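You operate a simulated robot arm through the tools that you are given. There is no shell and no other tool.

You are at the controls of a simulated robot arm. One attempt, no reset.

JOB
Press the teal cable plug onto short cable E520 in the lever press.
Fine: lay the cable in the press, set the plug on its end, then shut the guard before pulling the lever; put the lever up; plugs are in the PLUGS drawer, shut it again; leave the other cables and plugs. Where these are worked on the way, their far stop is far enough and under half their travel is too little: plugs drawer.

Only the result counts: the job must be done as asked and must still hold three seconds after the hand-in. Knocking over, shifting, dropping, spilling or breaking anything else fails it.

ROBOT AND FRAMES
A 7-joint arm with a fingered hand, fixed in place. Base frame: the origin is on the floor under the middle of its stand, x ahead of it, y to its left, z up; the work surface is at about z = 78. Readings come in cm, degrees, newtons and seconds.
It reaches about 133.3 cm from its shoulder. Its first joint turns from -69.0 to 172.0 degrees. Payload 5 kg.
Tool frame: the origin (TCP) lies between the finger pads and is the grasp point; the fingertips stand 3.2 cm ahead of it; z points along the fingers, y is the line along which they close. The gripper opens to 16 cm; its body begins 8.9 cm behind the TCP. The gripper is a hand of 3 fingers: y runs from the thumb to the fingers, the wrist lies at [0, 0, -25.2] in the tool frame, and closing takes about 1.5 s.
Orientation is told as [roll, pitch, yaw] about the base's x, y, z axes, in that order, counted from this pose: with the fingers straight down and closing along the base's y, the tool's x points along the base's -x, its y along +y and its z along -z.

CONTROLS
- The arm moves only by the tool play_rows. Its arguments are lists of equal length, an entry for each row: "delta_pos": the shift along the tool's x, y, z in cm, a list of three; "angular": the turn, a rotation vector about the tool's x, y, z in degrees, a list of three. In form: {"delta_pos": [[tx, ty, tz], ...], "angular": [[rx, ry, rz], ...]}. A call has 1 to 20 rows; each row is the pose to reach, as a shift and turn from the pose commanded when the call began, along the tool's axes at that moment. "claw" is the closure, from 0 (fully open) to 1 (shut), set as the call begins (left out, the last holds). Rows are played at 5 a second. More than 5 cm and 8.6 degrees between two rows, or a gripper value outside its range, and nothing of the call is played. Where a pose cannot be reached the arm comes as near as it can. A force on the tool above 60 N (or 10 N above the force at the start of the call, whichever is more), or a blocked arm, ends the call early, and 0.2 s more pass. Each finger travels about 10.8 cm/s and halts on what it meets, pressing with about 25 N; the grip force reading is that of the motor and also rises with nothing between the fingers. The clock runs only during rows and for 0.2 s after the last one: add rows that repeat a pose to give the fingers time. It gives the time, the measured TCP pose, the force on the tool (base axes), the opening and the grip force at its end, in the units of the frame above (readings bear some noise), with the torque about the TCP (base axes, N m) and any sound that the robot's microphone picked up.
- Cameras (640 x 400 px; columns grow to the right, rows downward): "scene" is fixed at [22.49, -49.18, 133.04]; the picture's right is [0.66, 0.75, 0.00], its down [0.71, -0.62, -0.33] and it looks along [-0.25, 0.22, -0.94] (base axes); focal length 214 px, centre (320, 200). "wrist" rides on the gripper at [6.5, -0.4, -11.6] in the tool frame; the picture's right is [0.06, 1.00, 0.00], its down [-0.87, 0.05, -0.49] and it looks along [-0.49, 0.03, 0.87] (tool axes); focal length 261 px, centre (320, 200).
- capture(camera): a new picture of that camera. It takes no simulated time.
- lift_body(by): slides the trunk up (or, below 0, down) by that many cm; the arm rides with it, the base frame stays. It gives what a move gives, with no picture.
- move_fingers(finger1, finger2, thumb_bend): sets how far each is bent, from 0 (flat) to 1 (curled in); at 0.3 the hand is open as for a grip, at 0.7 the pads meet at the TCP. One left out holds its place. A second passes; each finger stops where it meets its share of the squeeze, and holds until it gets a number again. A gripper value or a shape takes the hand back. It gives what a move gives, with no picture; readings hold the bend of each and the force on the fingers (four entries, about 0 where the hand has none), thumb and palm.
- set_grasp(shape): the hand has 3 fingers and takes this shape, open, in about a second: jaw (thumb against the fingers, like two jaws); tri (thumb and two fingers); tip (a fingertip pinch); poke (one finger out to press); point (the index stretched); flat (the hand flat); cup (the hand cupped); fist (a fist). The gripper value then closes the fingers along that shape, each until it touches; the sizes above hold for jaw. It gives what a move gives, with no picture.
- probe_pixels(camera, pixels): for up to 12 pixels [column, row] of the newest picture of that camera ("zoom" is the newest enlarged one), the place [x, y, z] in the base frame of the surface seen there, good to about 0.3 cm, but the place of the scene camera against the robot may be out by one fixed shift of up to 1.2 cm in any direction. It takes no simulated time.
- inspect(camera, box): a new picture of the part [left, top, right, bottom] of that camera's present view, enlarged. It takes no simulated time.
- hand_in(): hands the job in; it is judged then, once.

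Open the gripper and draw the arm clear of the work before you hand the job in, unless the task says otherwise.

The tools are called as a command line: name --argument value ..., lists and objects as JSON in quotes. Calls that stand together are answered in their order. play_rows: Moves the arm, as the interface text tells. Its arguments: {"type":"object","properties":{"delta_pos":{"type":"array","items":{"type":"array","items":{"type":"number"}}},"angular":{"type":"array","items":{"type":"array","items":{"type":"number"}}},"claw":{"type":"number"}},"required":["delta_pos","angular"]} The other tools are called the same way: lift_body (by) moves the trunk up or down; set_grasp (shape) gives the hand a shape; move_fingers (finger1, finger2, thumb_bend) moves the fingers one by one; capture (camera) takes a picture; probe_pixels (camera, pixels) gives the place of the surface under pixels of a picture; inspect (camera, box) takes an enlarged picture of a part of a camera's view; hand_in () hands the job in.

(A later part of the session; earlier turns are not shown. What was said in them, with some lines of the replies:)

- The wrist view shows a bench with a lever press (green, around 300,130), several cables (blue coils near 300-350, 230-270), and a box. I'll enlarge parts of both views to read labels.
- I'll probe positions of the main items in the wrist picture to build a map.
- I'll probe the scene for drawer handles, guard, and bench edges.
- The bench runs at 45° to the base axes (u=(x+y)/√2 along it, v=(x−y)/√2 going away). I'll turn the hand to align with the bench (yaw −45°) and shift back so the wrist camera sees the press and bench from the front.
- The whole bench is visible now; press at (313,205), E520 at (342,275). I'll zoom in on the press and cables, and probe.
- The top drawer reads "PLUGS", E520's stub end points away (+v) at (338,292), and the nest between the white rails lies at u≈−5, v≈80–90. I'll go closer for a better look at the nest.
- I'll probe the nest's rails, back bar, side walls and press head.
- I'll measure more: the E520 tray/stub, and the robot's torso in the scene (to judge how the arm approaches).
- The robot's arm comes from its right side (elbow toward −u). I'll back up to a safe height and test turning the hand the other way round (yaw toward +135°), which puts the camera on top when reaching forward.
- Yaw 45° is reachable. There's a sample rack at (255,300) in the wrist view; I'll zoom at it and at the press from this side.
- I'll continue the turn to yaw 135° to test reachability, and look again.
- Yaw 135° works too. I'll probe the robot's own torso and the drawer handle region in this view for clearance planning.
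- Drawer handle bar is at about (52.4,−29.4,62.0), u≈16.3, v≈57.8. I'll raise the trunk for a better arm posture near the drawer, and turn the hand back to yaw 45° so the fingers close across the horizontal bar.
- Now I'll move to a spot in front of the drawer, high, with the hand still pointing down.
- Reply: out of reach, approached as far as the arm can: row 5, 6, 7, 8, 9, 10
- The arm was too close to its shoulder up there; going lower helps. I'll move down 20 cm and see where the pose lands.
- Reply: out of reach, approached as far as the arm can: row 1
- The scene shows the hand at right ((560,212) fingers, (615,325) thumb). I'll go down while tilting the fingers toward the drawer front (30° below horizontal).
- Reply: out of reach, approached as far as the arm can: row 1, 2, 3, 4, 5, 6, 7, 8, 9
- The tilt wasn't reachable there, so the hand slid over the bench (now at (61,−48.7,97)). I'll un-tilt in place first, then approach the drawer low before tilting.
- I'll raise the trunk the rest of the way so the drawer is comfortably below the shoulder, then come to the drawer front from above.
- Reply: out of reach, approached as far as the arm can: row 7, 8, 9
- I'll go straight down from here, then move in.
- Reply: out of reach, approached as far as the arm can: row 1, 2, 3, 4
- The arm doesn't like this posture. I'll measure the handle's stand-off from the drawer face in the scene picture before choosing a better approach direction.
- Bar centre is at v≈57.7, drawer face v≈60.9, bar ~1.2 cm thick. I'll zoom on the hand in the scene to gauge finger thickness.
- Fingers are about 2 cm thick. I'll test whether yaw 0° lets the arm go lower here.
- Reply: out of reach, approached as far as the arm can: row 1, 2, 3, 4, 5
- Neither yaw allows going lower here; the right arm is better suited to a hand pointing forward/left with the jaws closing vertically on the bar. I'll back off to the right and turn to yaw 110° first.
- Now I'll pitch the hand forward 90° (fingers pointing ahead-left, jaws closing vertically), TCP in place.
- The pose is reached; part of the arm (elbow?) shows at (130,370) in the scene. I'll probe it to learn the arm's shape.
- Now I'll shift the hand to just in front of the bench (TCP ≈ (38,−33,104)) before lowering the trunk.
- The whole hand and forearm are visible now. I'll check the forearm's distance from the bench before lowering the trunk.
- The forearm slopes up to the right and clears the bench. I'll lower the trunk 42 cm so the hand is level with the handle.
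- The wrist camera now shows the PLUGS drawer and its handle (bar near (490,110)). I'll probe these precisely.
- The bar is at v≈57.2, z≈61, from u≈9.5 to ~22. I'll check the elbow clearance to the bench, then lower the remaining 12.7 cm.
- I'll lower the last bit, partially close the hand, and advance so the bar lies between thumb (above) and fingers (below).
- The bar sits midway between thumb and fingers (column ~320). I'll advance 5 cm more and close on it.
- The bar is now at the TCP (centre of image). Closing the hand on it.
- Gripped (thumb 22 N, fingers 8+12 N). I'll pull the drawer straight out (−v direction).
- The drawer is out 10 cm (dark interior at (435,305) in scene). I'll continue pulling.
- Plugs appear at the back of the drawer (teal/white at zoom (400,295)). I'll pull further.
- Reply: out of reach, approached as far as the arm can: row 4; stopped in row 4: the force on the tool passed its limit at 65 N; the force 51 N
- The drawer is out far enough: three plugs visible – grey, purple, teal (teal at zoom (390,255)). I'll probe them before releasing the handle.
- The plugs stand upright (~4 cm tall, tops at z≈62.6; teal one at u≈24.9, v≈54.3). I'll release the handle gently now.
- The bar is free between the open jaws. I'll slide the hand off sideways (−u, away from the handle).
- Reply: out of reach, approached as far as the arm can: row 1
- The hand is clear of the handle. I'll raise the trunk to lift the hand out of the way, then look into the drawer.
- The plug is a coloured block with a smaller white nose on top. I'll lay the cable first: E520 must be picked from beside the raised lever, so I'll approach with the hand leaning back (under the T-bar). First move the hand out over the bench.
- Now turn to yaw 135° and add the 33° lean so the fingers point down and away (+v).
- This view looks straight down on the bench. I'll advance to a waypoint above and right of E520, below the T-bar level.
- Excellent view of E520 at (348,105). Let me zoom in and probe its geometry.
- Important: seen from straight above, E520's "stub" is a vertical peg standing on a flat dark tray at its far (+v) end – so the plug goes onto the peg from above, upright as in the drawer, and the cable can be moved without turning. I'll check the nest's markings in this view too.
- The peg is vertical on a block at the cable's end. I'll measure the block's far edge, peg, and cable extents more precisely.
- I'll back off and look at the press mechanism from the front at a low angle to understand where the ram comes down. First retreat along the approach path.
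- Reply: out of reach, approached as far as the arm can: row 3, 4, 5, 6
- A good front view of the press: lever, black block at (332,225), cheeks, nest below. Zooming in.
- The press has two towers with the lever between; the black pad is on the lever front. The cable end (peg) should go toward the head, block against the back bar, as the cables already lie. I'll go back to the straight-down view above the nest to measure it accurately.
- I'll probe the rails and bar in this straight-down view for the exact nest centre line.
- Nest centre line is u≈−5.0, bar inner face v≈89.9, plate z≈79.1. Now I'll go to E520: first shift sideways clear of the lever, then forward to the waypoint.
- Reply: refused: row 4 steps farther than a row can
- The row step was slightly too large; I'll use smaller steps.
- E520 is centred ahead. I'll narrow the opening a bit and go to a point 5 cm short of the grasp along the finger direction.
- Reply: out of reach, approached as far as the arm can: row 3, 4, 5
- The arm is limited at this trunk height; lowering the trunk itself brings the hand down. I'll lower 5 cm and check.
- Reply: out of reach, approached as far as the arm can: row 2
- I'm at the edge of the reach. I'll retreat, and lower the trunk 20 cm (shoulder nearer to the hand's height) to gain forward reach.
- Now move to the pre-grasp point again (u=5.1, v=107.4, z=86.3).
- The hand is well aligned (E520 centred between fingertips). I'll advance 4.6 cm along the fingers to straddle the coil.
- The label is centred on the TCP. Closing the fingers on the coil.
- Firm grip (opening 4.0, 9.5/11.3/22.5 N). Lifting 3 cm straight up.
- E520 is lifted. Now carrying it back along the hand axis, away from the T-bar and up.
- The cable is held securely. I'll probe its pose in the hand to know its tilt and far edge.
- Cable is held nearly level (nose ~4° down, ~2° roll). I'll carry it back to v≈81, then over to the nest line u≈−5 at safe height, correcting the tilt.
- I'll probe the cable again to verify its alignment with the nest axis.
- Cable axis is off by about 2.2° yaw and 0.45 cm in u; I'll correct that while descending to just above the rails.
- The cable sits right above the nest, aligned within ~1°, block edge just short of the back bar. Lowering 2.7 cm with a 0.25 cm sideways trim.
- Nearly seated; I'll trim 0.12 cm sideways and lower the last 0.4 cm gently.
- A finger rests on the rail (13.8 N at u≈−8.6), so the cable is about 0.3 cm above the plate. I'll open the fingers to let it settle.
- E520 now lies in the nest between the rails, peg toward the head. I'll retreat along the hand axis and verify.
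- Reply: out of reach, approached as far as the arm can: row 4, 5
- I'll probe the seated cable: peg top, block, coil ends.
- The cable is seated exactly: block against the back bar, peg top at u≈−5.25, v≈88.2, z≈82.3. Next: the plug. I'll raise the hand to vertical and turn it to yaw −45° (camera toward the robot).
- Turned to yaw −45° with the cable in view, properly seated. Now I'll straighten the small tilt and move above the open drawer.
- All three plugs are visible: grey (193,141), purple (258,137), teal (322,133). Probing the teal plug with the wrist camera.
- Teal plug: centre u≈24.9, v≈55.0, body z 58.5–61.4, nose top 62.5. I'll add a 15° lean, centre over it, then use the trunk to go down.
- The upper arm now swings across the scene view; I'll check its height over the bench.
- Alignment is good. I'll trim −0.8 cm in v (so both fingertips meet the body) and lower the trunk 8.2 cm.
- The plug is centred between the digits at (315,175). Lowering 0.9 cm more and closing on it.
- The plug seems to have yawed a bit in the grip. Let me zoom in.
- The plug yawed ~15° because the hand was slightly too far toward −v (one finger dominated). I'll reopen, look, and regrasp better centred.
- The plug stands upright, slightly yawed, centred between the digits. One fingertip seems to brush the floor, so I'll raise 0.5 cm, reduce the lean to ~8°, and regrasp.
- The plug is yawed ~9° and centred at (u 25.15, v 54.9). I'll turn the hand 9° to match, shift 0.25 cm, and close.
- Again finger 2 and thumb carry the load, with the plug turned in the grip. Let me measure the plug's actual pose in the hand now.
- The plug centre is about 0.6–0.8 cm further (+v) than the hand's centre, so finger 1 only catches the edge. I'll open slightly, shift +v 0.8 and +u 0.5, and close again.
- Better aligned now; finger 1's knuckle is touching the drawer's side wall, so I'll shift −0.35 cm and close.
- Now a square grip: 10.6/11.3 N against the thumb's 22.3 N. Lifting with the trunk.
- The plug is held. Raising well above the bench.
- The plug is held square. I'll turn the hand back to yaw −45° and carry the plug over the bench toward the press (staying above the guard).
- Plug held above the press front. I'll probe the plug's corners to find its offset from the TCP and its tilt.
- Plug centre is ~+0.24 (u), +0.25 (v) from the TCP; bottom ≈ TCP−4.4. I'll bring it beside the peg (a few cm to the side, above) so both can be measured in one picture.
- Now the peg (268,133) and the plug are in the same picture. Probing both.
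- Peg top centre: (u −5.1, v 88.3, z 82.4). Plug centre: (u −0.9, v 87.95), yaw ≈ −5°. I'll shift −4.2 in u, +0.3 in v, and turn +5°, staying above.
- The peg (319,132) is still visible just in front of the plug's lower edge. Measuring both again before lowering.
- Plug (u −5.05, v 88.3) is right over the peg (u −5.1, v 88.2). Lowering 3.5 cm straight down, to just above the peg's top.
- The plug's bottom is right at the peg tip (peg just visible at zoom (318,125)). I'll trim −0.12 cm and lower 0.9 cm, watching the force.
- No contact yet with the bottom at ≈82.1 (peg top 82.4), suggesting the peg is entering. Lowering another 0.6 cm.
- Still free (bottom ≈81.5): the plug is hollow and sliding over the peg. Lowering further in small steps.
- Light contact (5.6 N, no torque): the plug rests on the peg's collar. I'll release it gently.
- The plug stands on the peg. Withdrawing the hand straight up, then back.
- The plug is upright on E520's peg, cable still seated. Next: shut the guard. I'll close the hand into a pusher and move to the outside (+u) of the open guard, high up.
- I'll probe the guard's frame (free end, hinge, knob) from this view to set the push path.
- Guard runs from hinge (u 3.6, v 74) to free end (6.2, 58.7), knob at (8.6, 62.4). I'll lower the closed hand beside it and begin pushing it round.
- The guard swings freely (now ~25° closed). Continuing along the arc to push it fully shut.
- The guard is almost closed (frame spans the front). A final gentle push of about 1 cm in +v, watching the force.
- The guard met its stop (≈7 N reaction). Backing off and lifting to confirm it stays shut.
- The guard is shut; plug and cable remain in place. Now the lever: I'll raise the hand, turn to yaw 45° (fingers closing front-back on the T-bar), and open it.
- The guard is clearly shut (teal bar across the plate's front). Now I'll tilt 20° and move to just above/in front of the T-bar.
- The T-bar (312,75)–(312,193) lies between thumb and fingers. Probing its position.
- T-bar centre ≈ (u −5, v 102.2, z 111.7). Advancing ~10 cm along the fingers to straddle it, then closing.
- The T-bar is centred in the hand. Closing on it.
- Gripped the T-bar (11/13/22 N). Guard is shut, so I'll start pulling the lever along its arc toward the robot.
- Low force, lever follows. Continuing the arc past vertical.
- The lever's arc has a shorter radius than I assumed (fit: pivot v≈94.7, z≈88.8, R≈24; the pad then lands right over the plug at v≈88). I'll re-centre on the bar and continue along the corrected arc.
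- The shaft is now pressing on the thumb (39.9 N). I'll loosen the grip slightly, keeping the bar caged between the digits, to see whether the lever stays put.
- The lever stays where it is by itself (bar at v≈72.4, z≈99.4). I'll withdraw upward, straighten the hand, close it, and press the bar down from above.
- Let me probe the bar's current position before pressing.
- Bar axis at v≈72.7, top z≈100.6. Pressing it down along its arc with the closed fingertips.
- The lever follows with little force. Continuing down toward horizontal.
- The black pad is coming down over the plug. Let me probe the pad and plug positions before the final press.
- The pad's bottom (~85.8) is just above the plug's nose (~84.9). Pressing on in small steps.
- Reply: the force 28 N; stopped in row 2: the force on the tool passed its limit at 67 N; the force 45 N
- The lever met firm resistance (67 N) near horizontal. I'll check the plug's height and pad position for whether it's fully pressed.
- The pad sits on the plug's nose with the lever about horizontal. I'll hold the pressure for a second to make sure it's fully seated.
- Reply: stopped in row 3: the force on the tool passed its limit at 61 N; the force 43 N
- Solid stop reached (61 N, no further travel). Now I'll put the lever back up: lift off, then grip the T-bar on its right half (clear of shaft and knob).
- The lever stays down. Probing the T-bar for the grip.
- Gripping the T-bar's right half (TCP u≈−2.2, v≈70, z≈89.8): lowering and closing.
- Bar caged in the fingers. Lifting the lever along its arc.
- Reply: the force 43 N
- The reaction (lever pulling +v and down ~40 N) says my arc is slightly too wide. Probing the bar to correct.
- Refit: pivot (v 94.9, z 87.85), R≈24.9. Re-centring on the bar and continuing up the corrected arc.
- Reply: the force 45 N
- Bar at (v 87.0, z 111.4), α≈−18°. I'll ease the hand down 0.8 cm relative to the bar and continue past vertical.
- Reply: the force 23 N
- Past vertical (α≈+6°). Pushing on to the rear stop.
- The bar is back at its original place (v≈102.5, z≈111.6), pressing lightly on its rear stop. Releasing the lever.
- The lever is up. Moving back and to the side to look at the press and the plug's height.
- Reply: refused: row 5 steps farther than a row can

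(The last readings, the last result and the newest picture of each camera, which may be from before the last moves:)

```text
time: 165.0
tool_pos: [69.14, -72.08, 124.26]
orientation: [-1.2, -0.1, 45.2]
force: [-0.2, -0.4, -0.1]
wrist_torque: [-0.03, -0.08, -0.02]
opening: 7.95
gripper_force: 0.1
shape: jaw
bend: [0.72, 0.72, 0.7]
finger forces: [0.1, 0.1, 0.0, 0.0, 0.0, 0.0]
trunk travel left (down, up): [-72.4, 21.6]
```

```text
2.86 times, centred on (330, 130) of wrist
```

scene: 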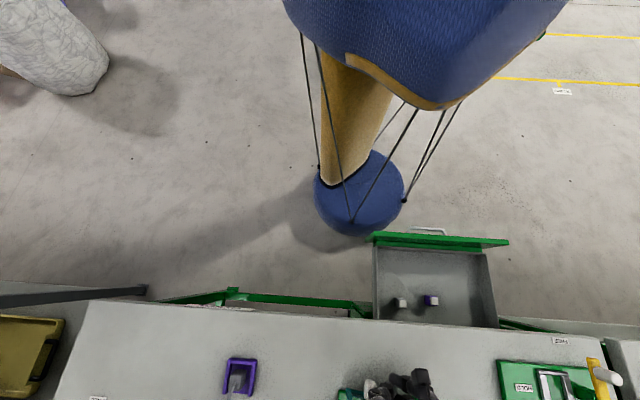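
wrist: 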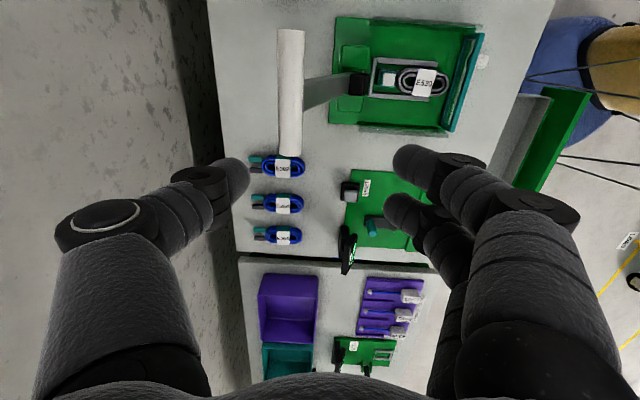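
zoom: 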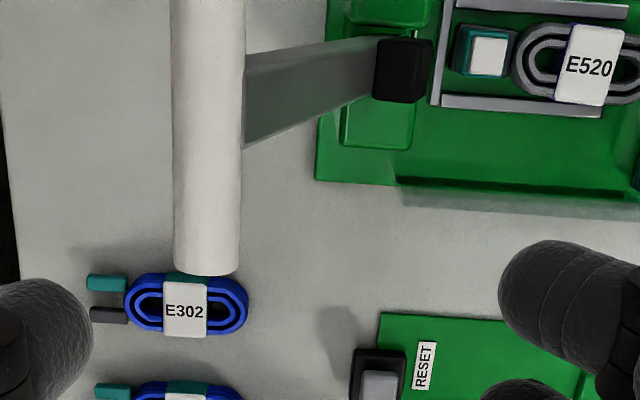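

I'll probe the plug from here, then move back in smaller steps.

probe_pixels --camera "wrist" --pixels '[[389, 80], [386, 78], [392, 82], [381, 76], [379, 82], [395, 73], [410, 80], [400, 90]]'

play_rows --delta_pos '[[0, 4, 0], [0, 8, 0], [0, 12, 0], [1.5, 15, 0], [4.5, 16, 2], [8, 16, 4], [11, 16, 6], [13.5, 16, 8]]' --angular '[[0, 0, 0], [0, 0, 0], [0, 0, 0], [0, 0, 0], [0, 0, 0], [0, 0, 0], [0, 0, 0], [0, 0, 0]]'

capture --camera "wrist"

inspect --camera "wrist" --box '[240, 60, 400, 200]'

```text
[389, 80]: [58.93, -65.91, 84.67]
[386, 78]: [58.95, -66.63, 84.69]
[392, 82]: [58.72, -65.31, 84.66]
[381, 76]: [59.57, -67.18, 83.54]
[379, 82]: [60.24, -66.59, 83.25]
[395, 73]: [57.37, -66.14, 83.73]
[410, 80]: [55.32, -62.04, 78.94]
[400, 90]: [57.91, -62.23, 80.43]
```

```text
time: 166.8
tool_pos: [48.47, -70.74, 115.84]
orientation: [-1.0, 0.0, 45.2]
force: [-0.1, 0.3, -0.2]
wrist_torque: [0.04, -0.02, -0.04]
opening: 7.97
gripper_force: 0.1
shape: jaw
bend: [0.72, 0.72, 0.7]
finger forces: [0.1, 0.0, 0.0, 0.0, 0.0, 0.1]
trunk travel left (down, up): [-72.4, 21.6]
```

```text
taken
```

wrist: 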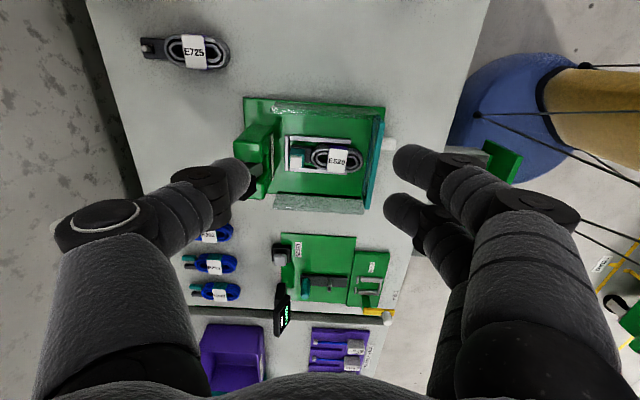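

```text
2.86 times, centred on (320, 130) of wrist
```

zoom: 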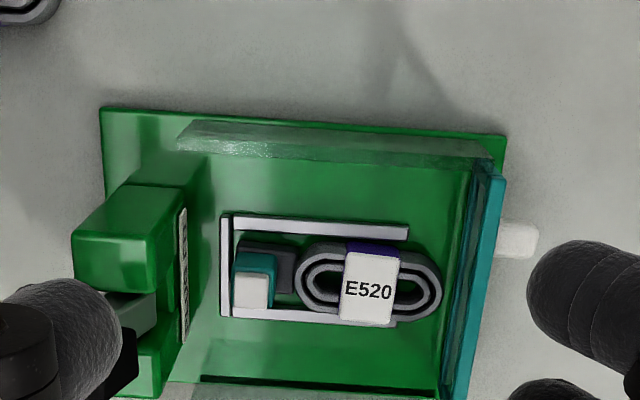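

Nose top is now at z≈84.67 (was ≈85.25 when set down): the plug has been pressed home, lever up, guard shut. Now the drawer. I'll raise the trunk and bring the hand to the forward-pointing posture used before.

lift_body --by 13.4

play_rows --delta_pos '[[-2.9, 1.7, 2.1], [-5.7, 3.4, 4.2], [-8.6, 5.1, 6.4], [-11.4, 6.8, 8.5], [-14.3, 8.5, 10.6], [-17.1, 10.2, 12.8], [-20, 11.9, 14.9], [-22.8, 13.6, 17]]' --angular '[[0, 0, -6.7], [0, 0, -13.4], [0, 0, -20.1], [0, 0, -26.8], [0, 0, -33.5], [0, 0, -40.2], [0, 0, -46.9], [0, 0, -53.5]]' --claw 1.0

play_rows --delta_pos '[[0, 0, 0], [0, 0, 0], [0, 0, 0], [0, 0, 0], [0, 0, 0], [0, 0, 0], [0, 0, 0], [0, 0, 0], [0, 0, 0], [0, 0, 0], [0, 0, 0]]' --angular '[[7.6, 0, 0], [15.3, 0, 0], [22.9, 0, 0], [30.5, 0, 0], [38.2, 0, 0], [45.8, 0, 0], [53.5, 0, 0], [61.1, 0, 0], [68.7, 0, 0], [76.4, 0, 0], [84, 0, 0]]'

capture --camera "scene"

```text
time: 168.4
tool_pos: [48.44, -70.62, 129.28]
orientation: [-1.0, 0.0, 45.2]
force: [-0.8, 0.2, -0.6]
wrist_torque: [0.03, 0.01, -0.01]
opening: 7.94
gripper_force: 0.2
shape: jaw
bend: [0.72, 0.72, 0.7]
finger forces: [0.0, 0.0, 0.0, 0.0, 0.1, 0.0]
trunk travel left (down, up): [-85.8, 8.2]
```

```text
time: 170.2
tool_pos: [55.17, -45.06, 111.9]
orientation: [-0.5, 0.8, 98.7]
force: [-0.3, 0.4, 0.3]
wrist_torque: [-0.05, 0.02, -0.02]
opening: 0.0
gripper_force: 24.7
shape: jaw
bend: [0.65, 0.65, 0.67]
finger forces: [0.1, 0.0, 0.0, 0.0, 0.1, 0.1]
trunk travel left (down, up): [-85.8, 8.2]
```

```text
time: 172.6
tool_pos: [55.11, -45.08, 112.2]
orientation: [-84.8, 0.9, 98.6]
force: [-0.3, -0.3, 0.4]
wrist_torque: [-0.06, 0.01, -0.01]
opening: 0.0
gripper_force: 25.0
shape: jaw
bend: [0.65, 0.65, 0.67]
finger forces: [0.0, 0.0, 0.0, 0.0, 0.0, 0.1]
trunk travel left (down, up): [-85.8, 8.2]
```

```text
taken
```

scene: 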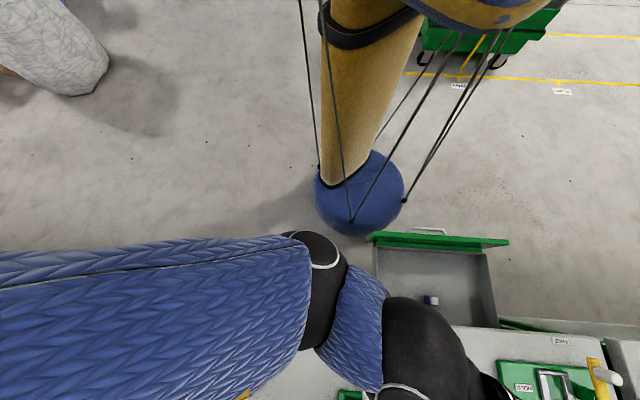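

Now shift back to the left of the drawer front (TCP ≈ (24,−24,97)), reversing the earlier path.

play_rows --delta_pos '[[-2.8, 2, -2.9], [-5.7, 4, -5.8], [-8.5, 6, -8.7], [-11.3, 8, -11.6], [-14.2, 9.9, -14.5], [-17, 11.9, -17.4], [-19.8, 13.9, -20.3], [-22.7, 15.9, -23.2], [-25.5, 17.9, -26.1]]' --angular '[[0, 0, 0], [0, 0, 0], [0, 0, 0], [0, 0, 0], [0, 0, 0], [0, 0, 0], [0, 0, 0], [0, 0, 0], [0, 0, 0]]'

capture --camera "scene"

capture --camera "wrist"

```text
time: 174.6
tool_pos: [23.6, -24.11, 96.45]
orientation: [-84.7, 0.9, 98.7]
force: [-0.1, -0.5, -0.1]
wrist_torque: [0.04, 0.0, -0.04]
opening: 0.0
gripper_force: 25.4
shape: jaw
bend: [0.65, 0.65, 0.67]
finger forces: [0.1, 0.1, 0.1, 0.0, 0.0, 0.1]
trunk travel left (down, up): [-85.8, 8.2]
```

```text
taken
```

scene: 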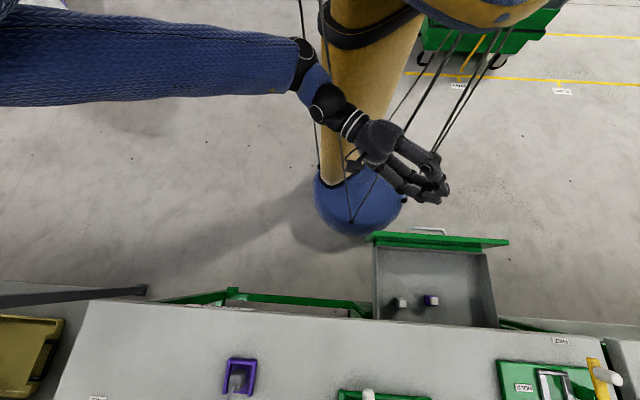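

```text
taken
```

wrist: 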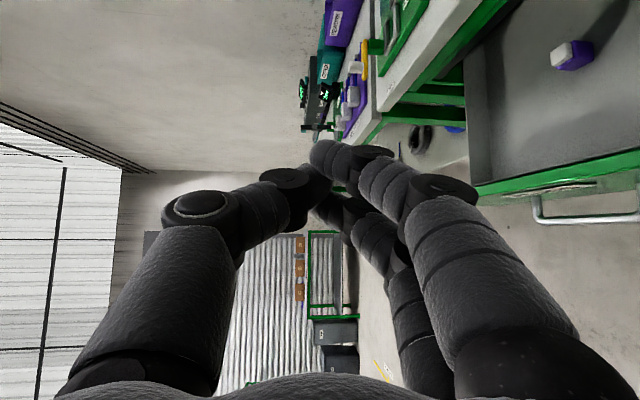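

The drawer front spans (372,237)–(505,243) in the scene. Probing its face and top edge before lowering.

probe_pixels --camera "scene" --pixels '[[375, 237], [400, 237], [440, 240], [500, 243], [375, 243], [430, 230], [412, 232], [446, 234]]'

inspect --camera "scene" --box '[360, 210, 520, 260]'

```text
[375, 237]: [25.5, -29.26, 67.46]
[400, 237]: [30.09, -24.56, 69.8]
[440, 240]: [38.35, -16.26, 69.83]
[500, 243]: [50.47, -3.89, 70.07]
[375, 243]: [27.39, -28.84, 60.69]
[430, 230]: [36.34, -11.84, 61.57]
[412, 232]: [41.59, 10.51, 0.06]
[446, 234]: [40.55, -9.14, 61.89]
```

```text
4.00 times, centred on (440, 235) of scene
```

zoom: 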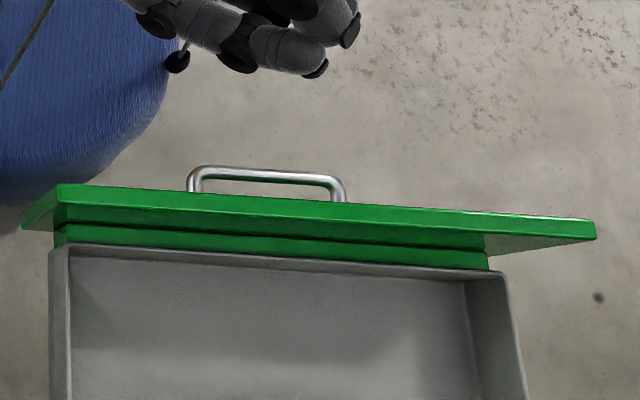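

The face front plane is at v≈37.3. I'll step back 1.6 cm and lower the hand in front of the drawer's left part.

play_rows --delta_pos '[[-0.65, 0, -0.45], [-1.3, 0, -0.95], [-1.3, 0, -0.95]]' --angular '[[0, 0, 0], [0, 0, 0], [0, 0, 0]]'

lift_body --by -24

capture --camera "scene"

capture --camera "wrist"

```text
time: 175.4
tool_pos: [22.81, -23.04, 96.55]
orientation: [-84.6, 0.7, 98.8]
force: [-0.4, 0.6, -0.2]
wrist_torque: [0.0, 0.02, -0.02]
opening: 0.0
gripper_force: 25.0
shape: jaw
bend: [0.65, 0.65, 0.67]
finger forces: [0.0, 0.0, 0.1, 0.0, 0.0, 0.1]
trunk travel left (down, up): [-85.8, 8.2]
```

```text
time: 177.9
tool_pos: [22.73, -22.89, 72.48]
orientation: [-84.5, 0.9, 98.6]
force: [-1.0, -0.5, -0.4]
wrist_torque: [-0.01, -0.02, -0.01]
opening: 0.01
gripper_force: 24.6
shape: jaw
bend: [0.65, 0.65, 0.67]
finger forces: [0.0, 0.1, 0.0, 0.0, 0.1, 0.1]
trunk travel left (down, up): [-61.8, 32.2]
```

```text
taken
```

scene: 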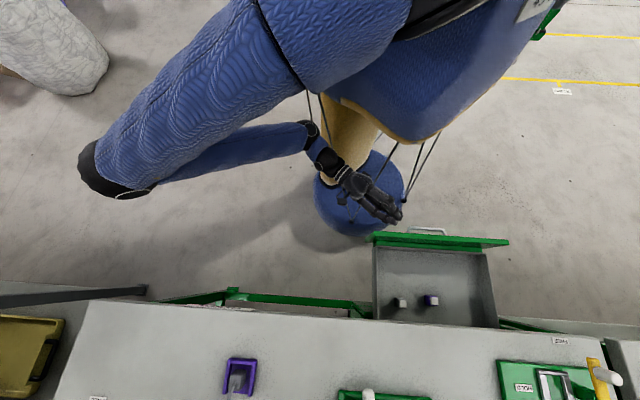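

```text
taken
```

wrist: 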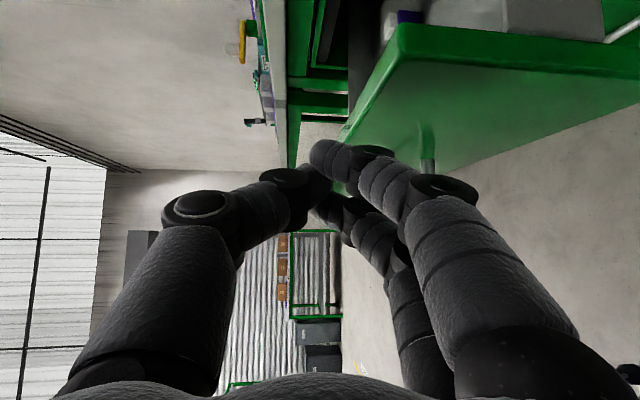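

Clear in front of the face. Lowering the remaining 10.5 cm.

lift_body --by -10.5

capture --camera "wrist"

capture --camera "scene"

```text
time: 179.3
tool_pos: [22.74, -23.09, 61.98]
orientation: [-84.6, 0.8, 98.7]
force: [0.0, -0.1, -0.2]
wrist_torque: [-0.01, 0.0, 0.0]
opening: 0.02
gripper_force: 25.1
shape: jaw
bend: [0.65, 0.65, 0.67]
finger forces: [0.0, 0.0, 0.1, 0.0, 0.0, 0.1]
trunk travel left (down, up): [-51.3, 42.7]
```

```text
taken
```

wrist: 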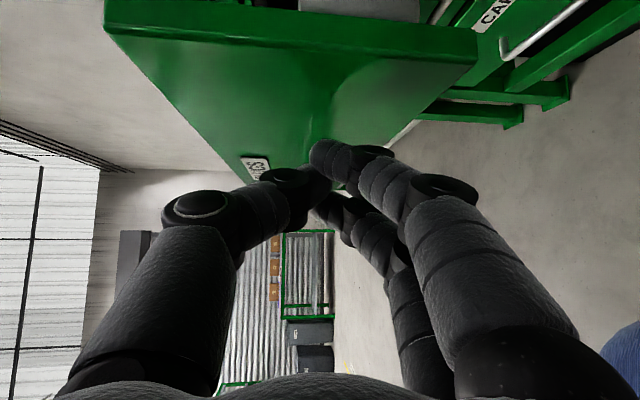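

```text
taken
```

scene: 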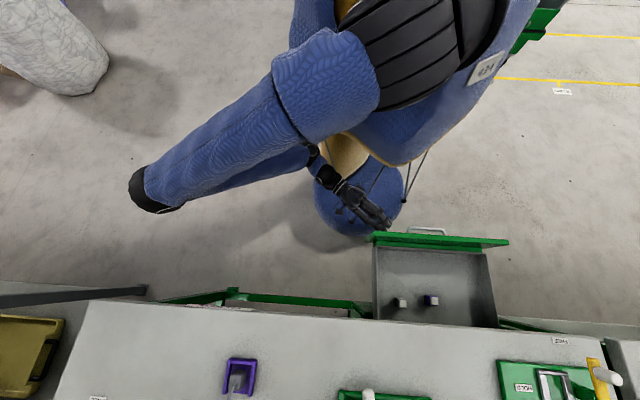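

The closed fingertips are in front of the face. Pushing the drawer in along +v.

play_rows --delta_pos '[[1.2, 0, 0.9], [2.8, 0, 2.05], [4.4, 0, 3.25], [6.0, 0, 4.4], [7.6, 0, 5.6], [9.2, 0, 6.8], [10.9, 0, 8.0], [12.5, 0, 9.2], [14.1, 0, 10.4]]' --angular '[[0, 0, 0], [0, 0, 0], [0, 0, 0], [0, 0, 0], [0, 0, 0], [0, 0, 0], [0, 0, 0], [0, 0, 0], [0, 0, 0]]'

capture --camera "scene"

capture --camera "wrist"

```text
time: 181.3
tool_pos: [35.27, -35.61, 61.2]
orientation: [-84.6, 0.9, 98.7]
force: [0.9, 0.1, 0.2]
wrist_torque: [0.0, -0.01, -0.03]
opening: 0.0
gripper_force: 25.6
shape: jaw
bend: [0.65, 0.65, 0.67]
finger forces: [0.0, 0.0, 0.0, 0.0, 0.0, 0.0]
trunk travel left (down, up): [-51.3, 42.7]
```

```text
taken
```

scene: 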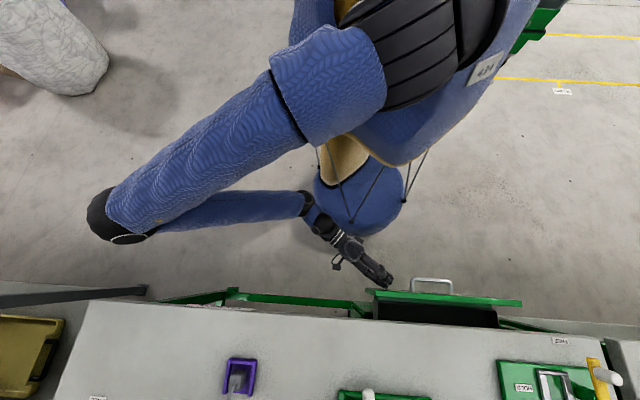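

```text
taken
```

wrist: 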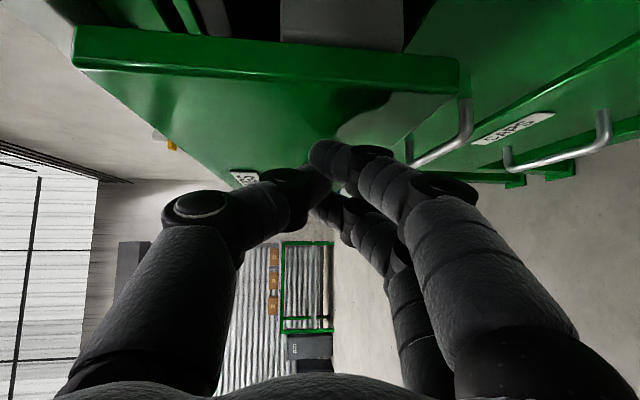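

The drawer is sliding in. Continuing until it is shut.

play_rows --delta_pos '[[1.2, 0, 0.9], [2.4, 0, 1.8], [3.6, 0, 2.65], [4.6, 0, 3.4], [5.4, 0, 4.0], [6.1, 0, 4.5], [6.7, 0, 4.95]]' --angular '[[0, 0, 0], [0, 0, 0], [0, 0, 0], [0, 0, 0], [0, 0, 0], [0, 0, 0], [0, 0, 0]]'

capture --camera "scene"

inspect --camera "scene" --box '[340, 270, 540, 350]'

```text
time: 182.9
tool_pos: [40.6, -40.8, 60.78]
orientation: [-84.4, 0.6, 99.0]
force: [-30.8, 41.7, -3.8]
wrist_torque: [0.19, 0.26, 0.94]
opening: 0.0
gripper_force: 24.9
shape: jaw
bend: [0.69, 0.65, 0.67]
finger forces: [65.7, 0.2, 0.1, 0.1, 0.1, 0.0]
trunk travel left (down, up): [-51.3, 42.7]
```

```text
taken
```

scene: 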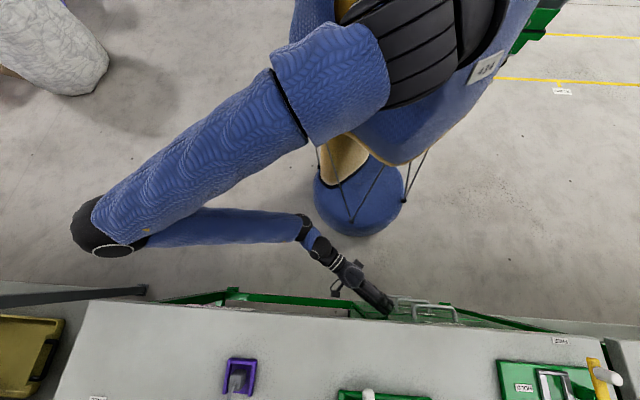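

```text
3.20 times, centred on (440, 310) of scene
```

zoom: 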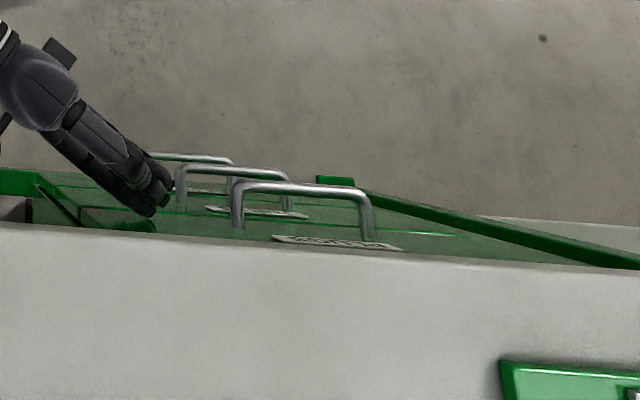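

The drawer hit its closed stop (~52 N) and all three drawer fronts line up. Backing off.

play_rows --delta_pos '[[-1.2, 0, -0.9], [-2.8, 0, -2.05], [-4.4, 0, -3.25], [-6.0, 0, -4.4]]' --angular '[[0, 0, 0], [0, 0, 0], [0, 0, 0], [0, 0, 0]]'

lift_body --by 38

capture --camera "scene"

inspect --camera "scene" --box '[340, 280, 500, 380]'

probe_pixels --camera "scene" --pixels '[[436, 306], [404, 297], [415, 301]]'

```text
time: 183.9
tool_pos: [35.48, -35.92, 61.22]
orientation: [-84.7, 0.8, 98.7]
force: [-0.2, 0.4, 0.5]
wrist_torque: [0.02, 0.01, 0.04]
opening: 0.01
gripper_force: 25.2
shape: jaw
bend: [0.66, 0.65, 0.67]
finger forces: [0.0, 0.0, 0.0, 0.1, 0.1, 0.0]
trunk travel left (down, up): [-51.3, 42.7]
```

```text
time: 187.6
tool_pos: [35.56, -35.94, 99.13]
orientation: [-84.6, 0.9, 98.5]
force: [-0.7, 0.0, 0.5]
wrist_torque: [0.0, 0.0, 0.03]
opening: 0.02
gripper_force: 25.1
shape: jaw
bend: [0.66, 0.65, 0.67]
finger forces: [0.0, 0.0, 0.1, 0.0, 0.0, 0.1]
trunk travel left (down, up): [-89.3, 4.7]
```

```text
taken
```

scene: 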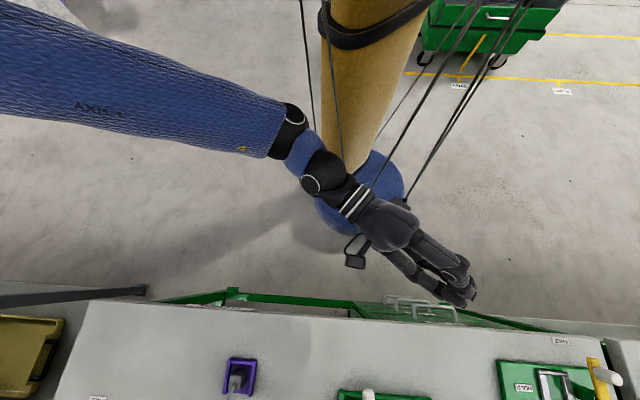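

```text
4.00 times, centred on (420, 330) of scene
```

zoom: 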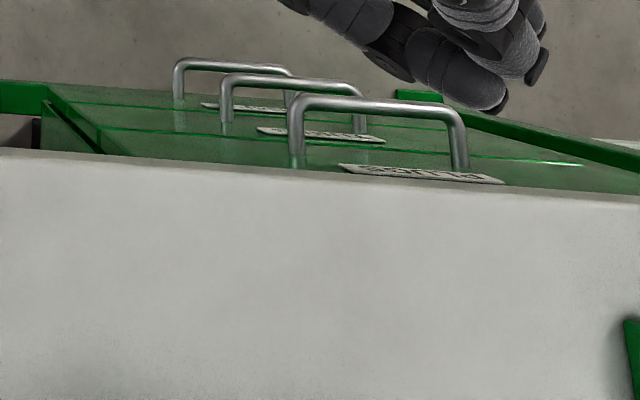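

```text
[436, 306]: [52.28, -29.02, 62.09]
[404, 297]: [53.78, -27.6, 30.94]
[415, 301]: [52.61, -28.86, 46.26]
```

The PLUGS drawer is shut (handle back at its starting position). Now I'll take a final look at the press: first move out over the bench and bring the hand upright, opened.

play_rows --delta_pos '[[2, -2.5, 2.8], [4, -4.9, 5.5], [6, -7.3, 8.3], [7.9, -9.8, 11.1], [9.9, -12.2, 13.8], [11.9, -14.6, 16.6]]' --angular '[[0, 0, 0], [0, 0, 0], [0, 0, 0], [0, 0, 0], [0, 0, 0], [0, 0, 0]]' --claw 0.3

play_rows --delta_pos '[[0, 0, 0], [0, 0, 0], [0, 0, 0], [0, 0, 0], [0, 0, 0], [0, 0, 0], [0, 0, 0], [0, 0, 0], [0, 0, 0], [0, 0, 0], [0, 0, 0]]' --angular '[[-7.7, 0, 0], [-15.4, 0, 0], [-23.1, 0, 0], [-30.8, 0, 0], [-38.5, 0, 0], [-46.1, 0, 0], [-53.8, 0, 0], [-61.5, 0, 0], [-69.2, 0, 0], [-76.9, 0, 0], [-84.6, 0, 0]]'

play_rows --delta_pos '[[0, 1, 0], [0, 2, 0], [0, 3, 0], [0, 4, 0], [0, 5, 0]]' --angular '[[0, 0, -7.3], [0, 0, -14.6], [0, 0, -21.9], [0, 0, -29.2], [0, 0, -36.5]]'

capture --camera "wrist"

```text
time: 189.0
tool_pos: [55.04, -44.92, 112.42]
orientation: [-84.6, 0.8, 98.6]
force: [0.9, 0.4, 0.6]
wrist_torque: [0.05, 0.01, -0.01]
opening: 11.17
gripper_force: 0.1
shape: jaw
bend: [0.67, 0.67, 0.64]
finger forces: [0.1, 0.0, 0.0, 0.0, 0.0, 0.0]
trunk travel left (down, up): [-89.3, 4.7]
```

```text
time: 191.4
tool_pos: [55.22, -44.71, 112.37]
orientation: [0.2, 0.9, 98.6]
force: [0.4, -0.4, -0.3]
wrist_torque: [0.02, 0.02, 0.02]
opening: 11.21
gripper_force: 0.0
shape: jaw
bend: [0.67, 0.67, 0.64]
finger forces: [0.1, 0.0, 0.1, 0.0, 0.0, 0.0]
trunk travel left (down, up): [-89.3, 4.7]
```

```text
time: 192.6
tool_pos: [50.12, -45.65, 112.22]
orientation: [0.3, 0.6, 135.2]
force: [0.1, 0.4, 0.1]
wrist_torque: [0.0, -0.01, 0.0]
opening: 11.19
gripper_force: 0.0
shape: jaw
bend: [0.67, 0.67, 0.64]
finger forces: [0.1, 0.0, 0.1, 0.1, 0.1, 0.0]
trunk travel left (down, up): [-89.3, 4.7]
```

```text
taken
```

wrist: 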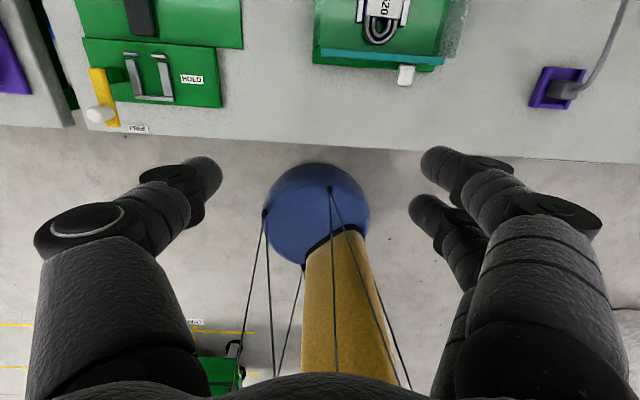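

Now lean forward to look straight down on the press.

play_rows --delta_pos '[[1.7, 1.6, 1], [3.3, 3.3, 2], [5, 4.9, 3], [6.6, 6.6, 4], [8.3, 8.2, 5]]' --angular '[[0, 6.6, 0], [0, 13.2, 0], [0, 19.8, 0], [0, 26.4, 0], [0, 33, 0]]'

capture --camera "wrist"

inspect --camera "wrist" --box '[230, 40, 430, 240]'

```text
time: 193.8
tool_pos: [50.21, -57.39, 107.52]
orientation: [0.5, 33.7, 135.4]
force: [-0.1, -0.3, 0.4]
wrist_torque: [0.04, 0.03, -0.01]
opening: 11.19
gripper_force: 0.1
shape: jaw
bend: [0.67, 0.67, 0.64]
finger forces: [0.0, 0.0, 0.0, 0.1, 0.0, 0.1]
trunk travel left (down, up): [-89.3, 4.7]
```

```text
taken
```

wrist: 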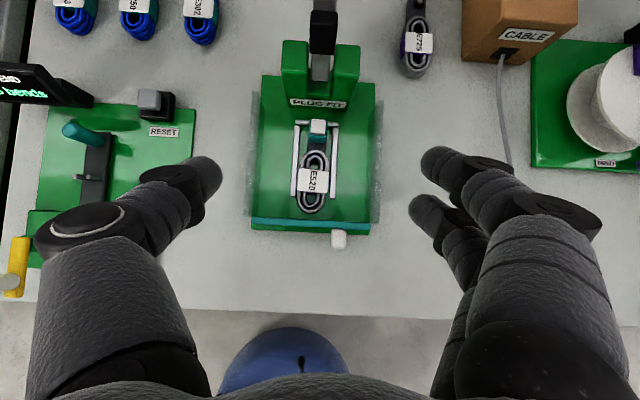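

```text
2.00 times, centred on (330, 140) of wrist
```

zoom: 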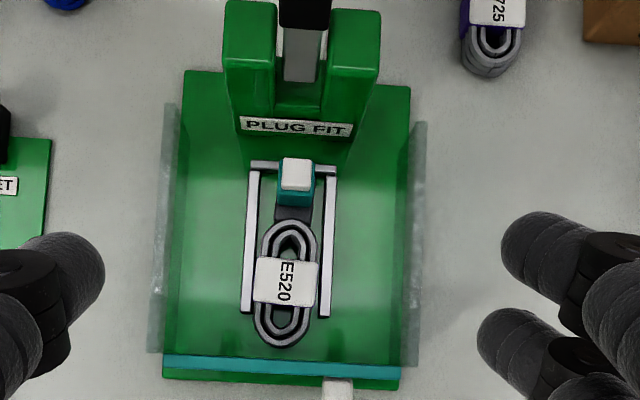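

Guard shut, lever up, E520 in the nest with the teal plug on its end. A closer look and final probe of the plug.

inspect --camera "wrist" --box '[280, 100, 360, 160]'

probe_pixels --camera "wrist" --pixels '[[318, 127], [316, 129], [320, 125], [318, 138], [314, 150], [322, 150], [313, 180], [302, 128], [336, 150], [323, 20], [322, 5], [340, 240]]'

```text
6.67 times, centred on (320, 130) of wrist
```

zoom: 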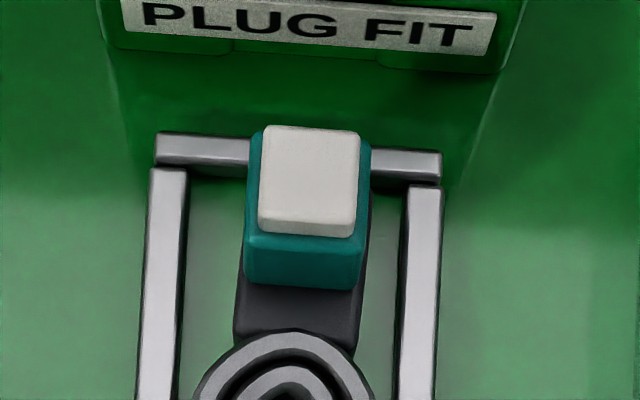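

```text
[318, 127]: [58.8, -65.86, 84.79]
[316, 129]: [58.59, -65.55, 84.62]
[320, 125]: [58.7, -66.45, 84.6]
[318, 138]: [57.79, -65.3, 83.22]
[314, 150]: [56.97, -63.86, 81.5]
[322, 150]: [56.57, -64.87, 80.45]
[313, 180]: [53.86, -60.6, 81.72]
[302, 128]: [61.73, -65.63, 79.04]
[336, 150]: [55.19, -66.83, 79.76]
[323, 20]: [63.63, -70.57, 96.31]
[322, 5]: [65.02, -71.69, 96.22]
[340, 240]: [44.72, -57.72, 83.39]
```

The plug sits flush on E520's end block, lever pad back at its starting position, everything else undisturbed. I'll open the hand fully and draw the arm clear (up and back).

play_rows --delta_pos '[[0, 0, -3], [0, 0, -6], [0, 0, -9], [2, 0, -13], [4, 0, -16]]' --angular '[[0, -3, 0], [0, -8, 0], [0, -14, 0], [0, -20, 0], [0, -26, 0]]' --claw 0.0

capture --camera "wrist"

capture --camera "scene"

```text
time: 195.0
tool_pos: [46.28, -53.31, 122.91]
orientation: [0.6, 7.7, 135.2]
force: [-0.8, 0.4, 0.3]
wrist_torque: [-0.02, -0.02, -0.02]
opening: 15.98
gripper_force: 0.2
shape: jaw
bend: [0.3, 0.3, 0.3]
finger forces: [0.0, 0.0, 0.0, 0.0, 0.1, 0.1]
trunk travel left (down, up): [-89.3, 4.7]
```

```text
taken
```

wrist: 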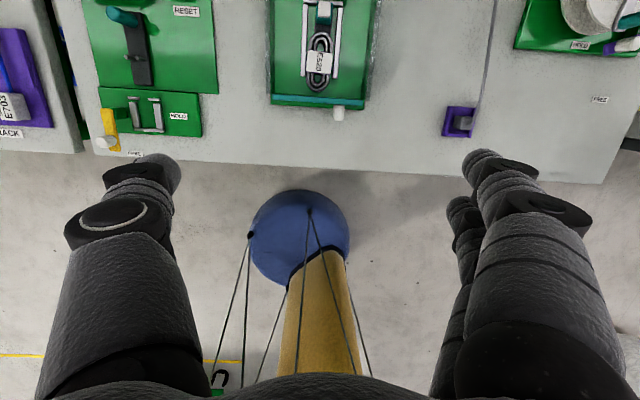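

```text
taken
```

scene: 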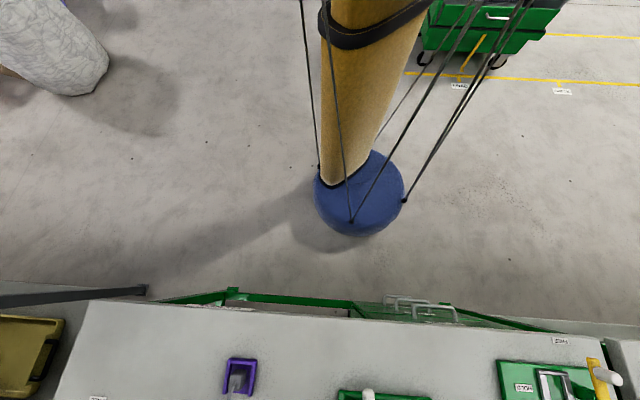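

The arm is clear with the hand open; the drawer is shut, the guard closed, the lever up, and the plug pressed onto E520. Handing in.

hand_in

```text
The job is handed in.
```

The teal plug is pressed onto cable E520 in the lever press, and the job is handed in; no verdict has come back yet.

- **Cable:** E520 lies in the press nest with its peg end against the back bar.
- **Plug:** I set the plug upright on the peg. The lever press pushed it down about 0.6 cm, and it now sits flush on the cable's end block.
- **Guard and lever:** I shut the guard before pulling the lever. The lever went to its stop and is now back up. I left the guard shut.
- **Drawer:** The PLUGS drawer came out about 24 cm. It is pushed back to its closed stop, with the handle where it started.
- **Other items:** The other cables look undisturbed. I took several tries to grip the teal plug, but the purple and grey plugs beside it were still standing when I last saw them. I couldn't see them once the drawer closed.
- **Arm:** The hand is open and drawn clear of the bench.

I didn't tug the plug to test the joint, so the fit is judged only from its height and how flush it sits.
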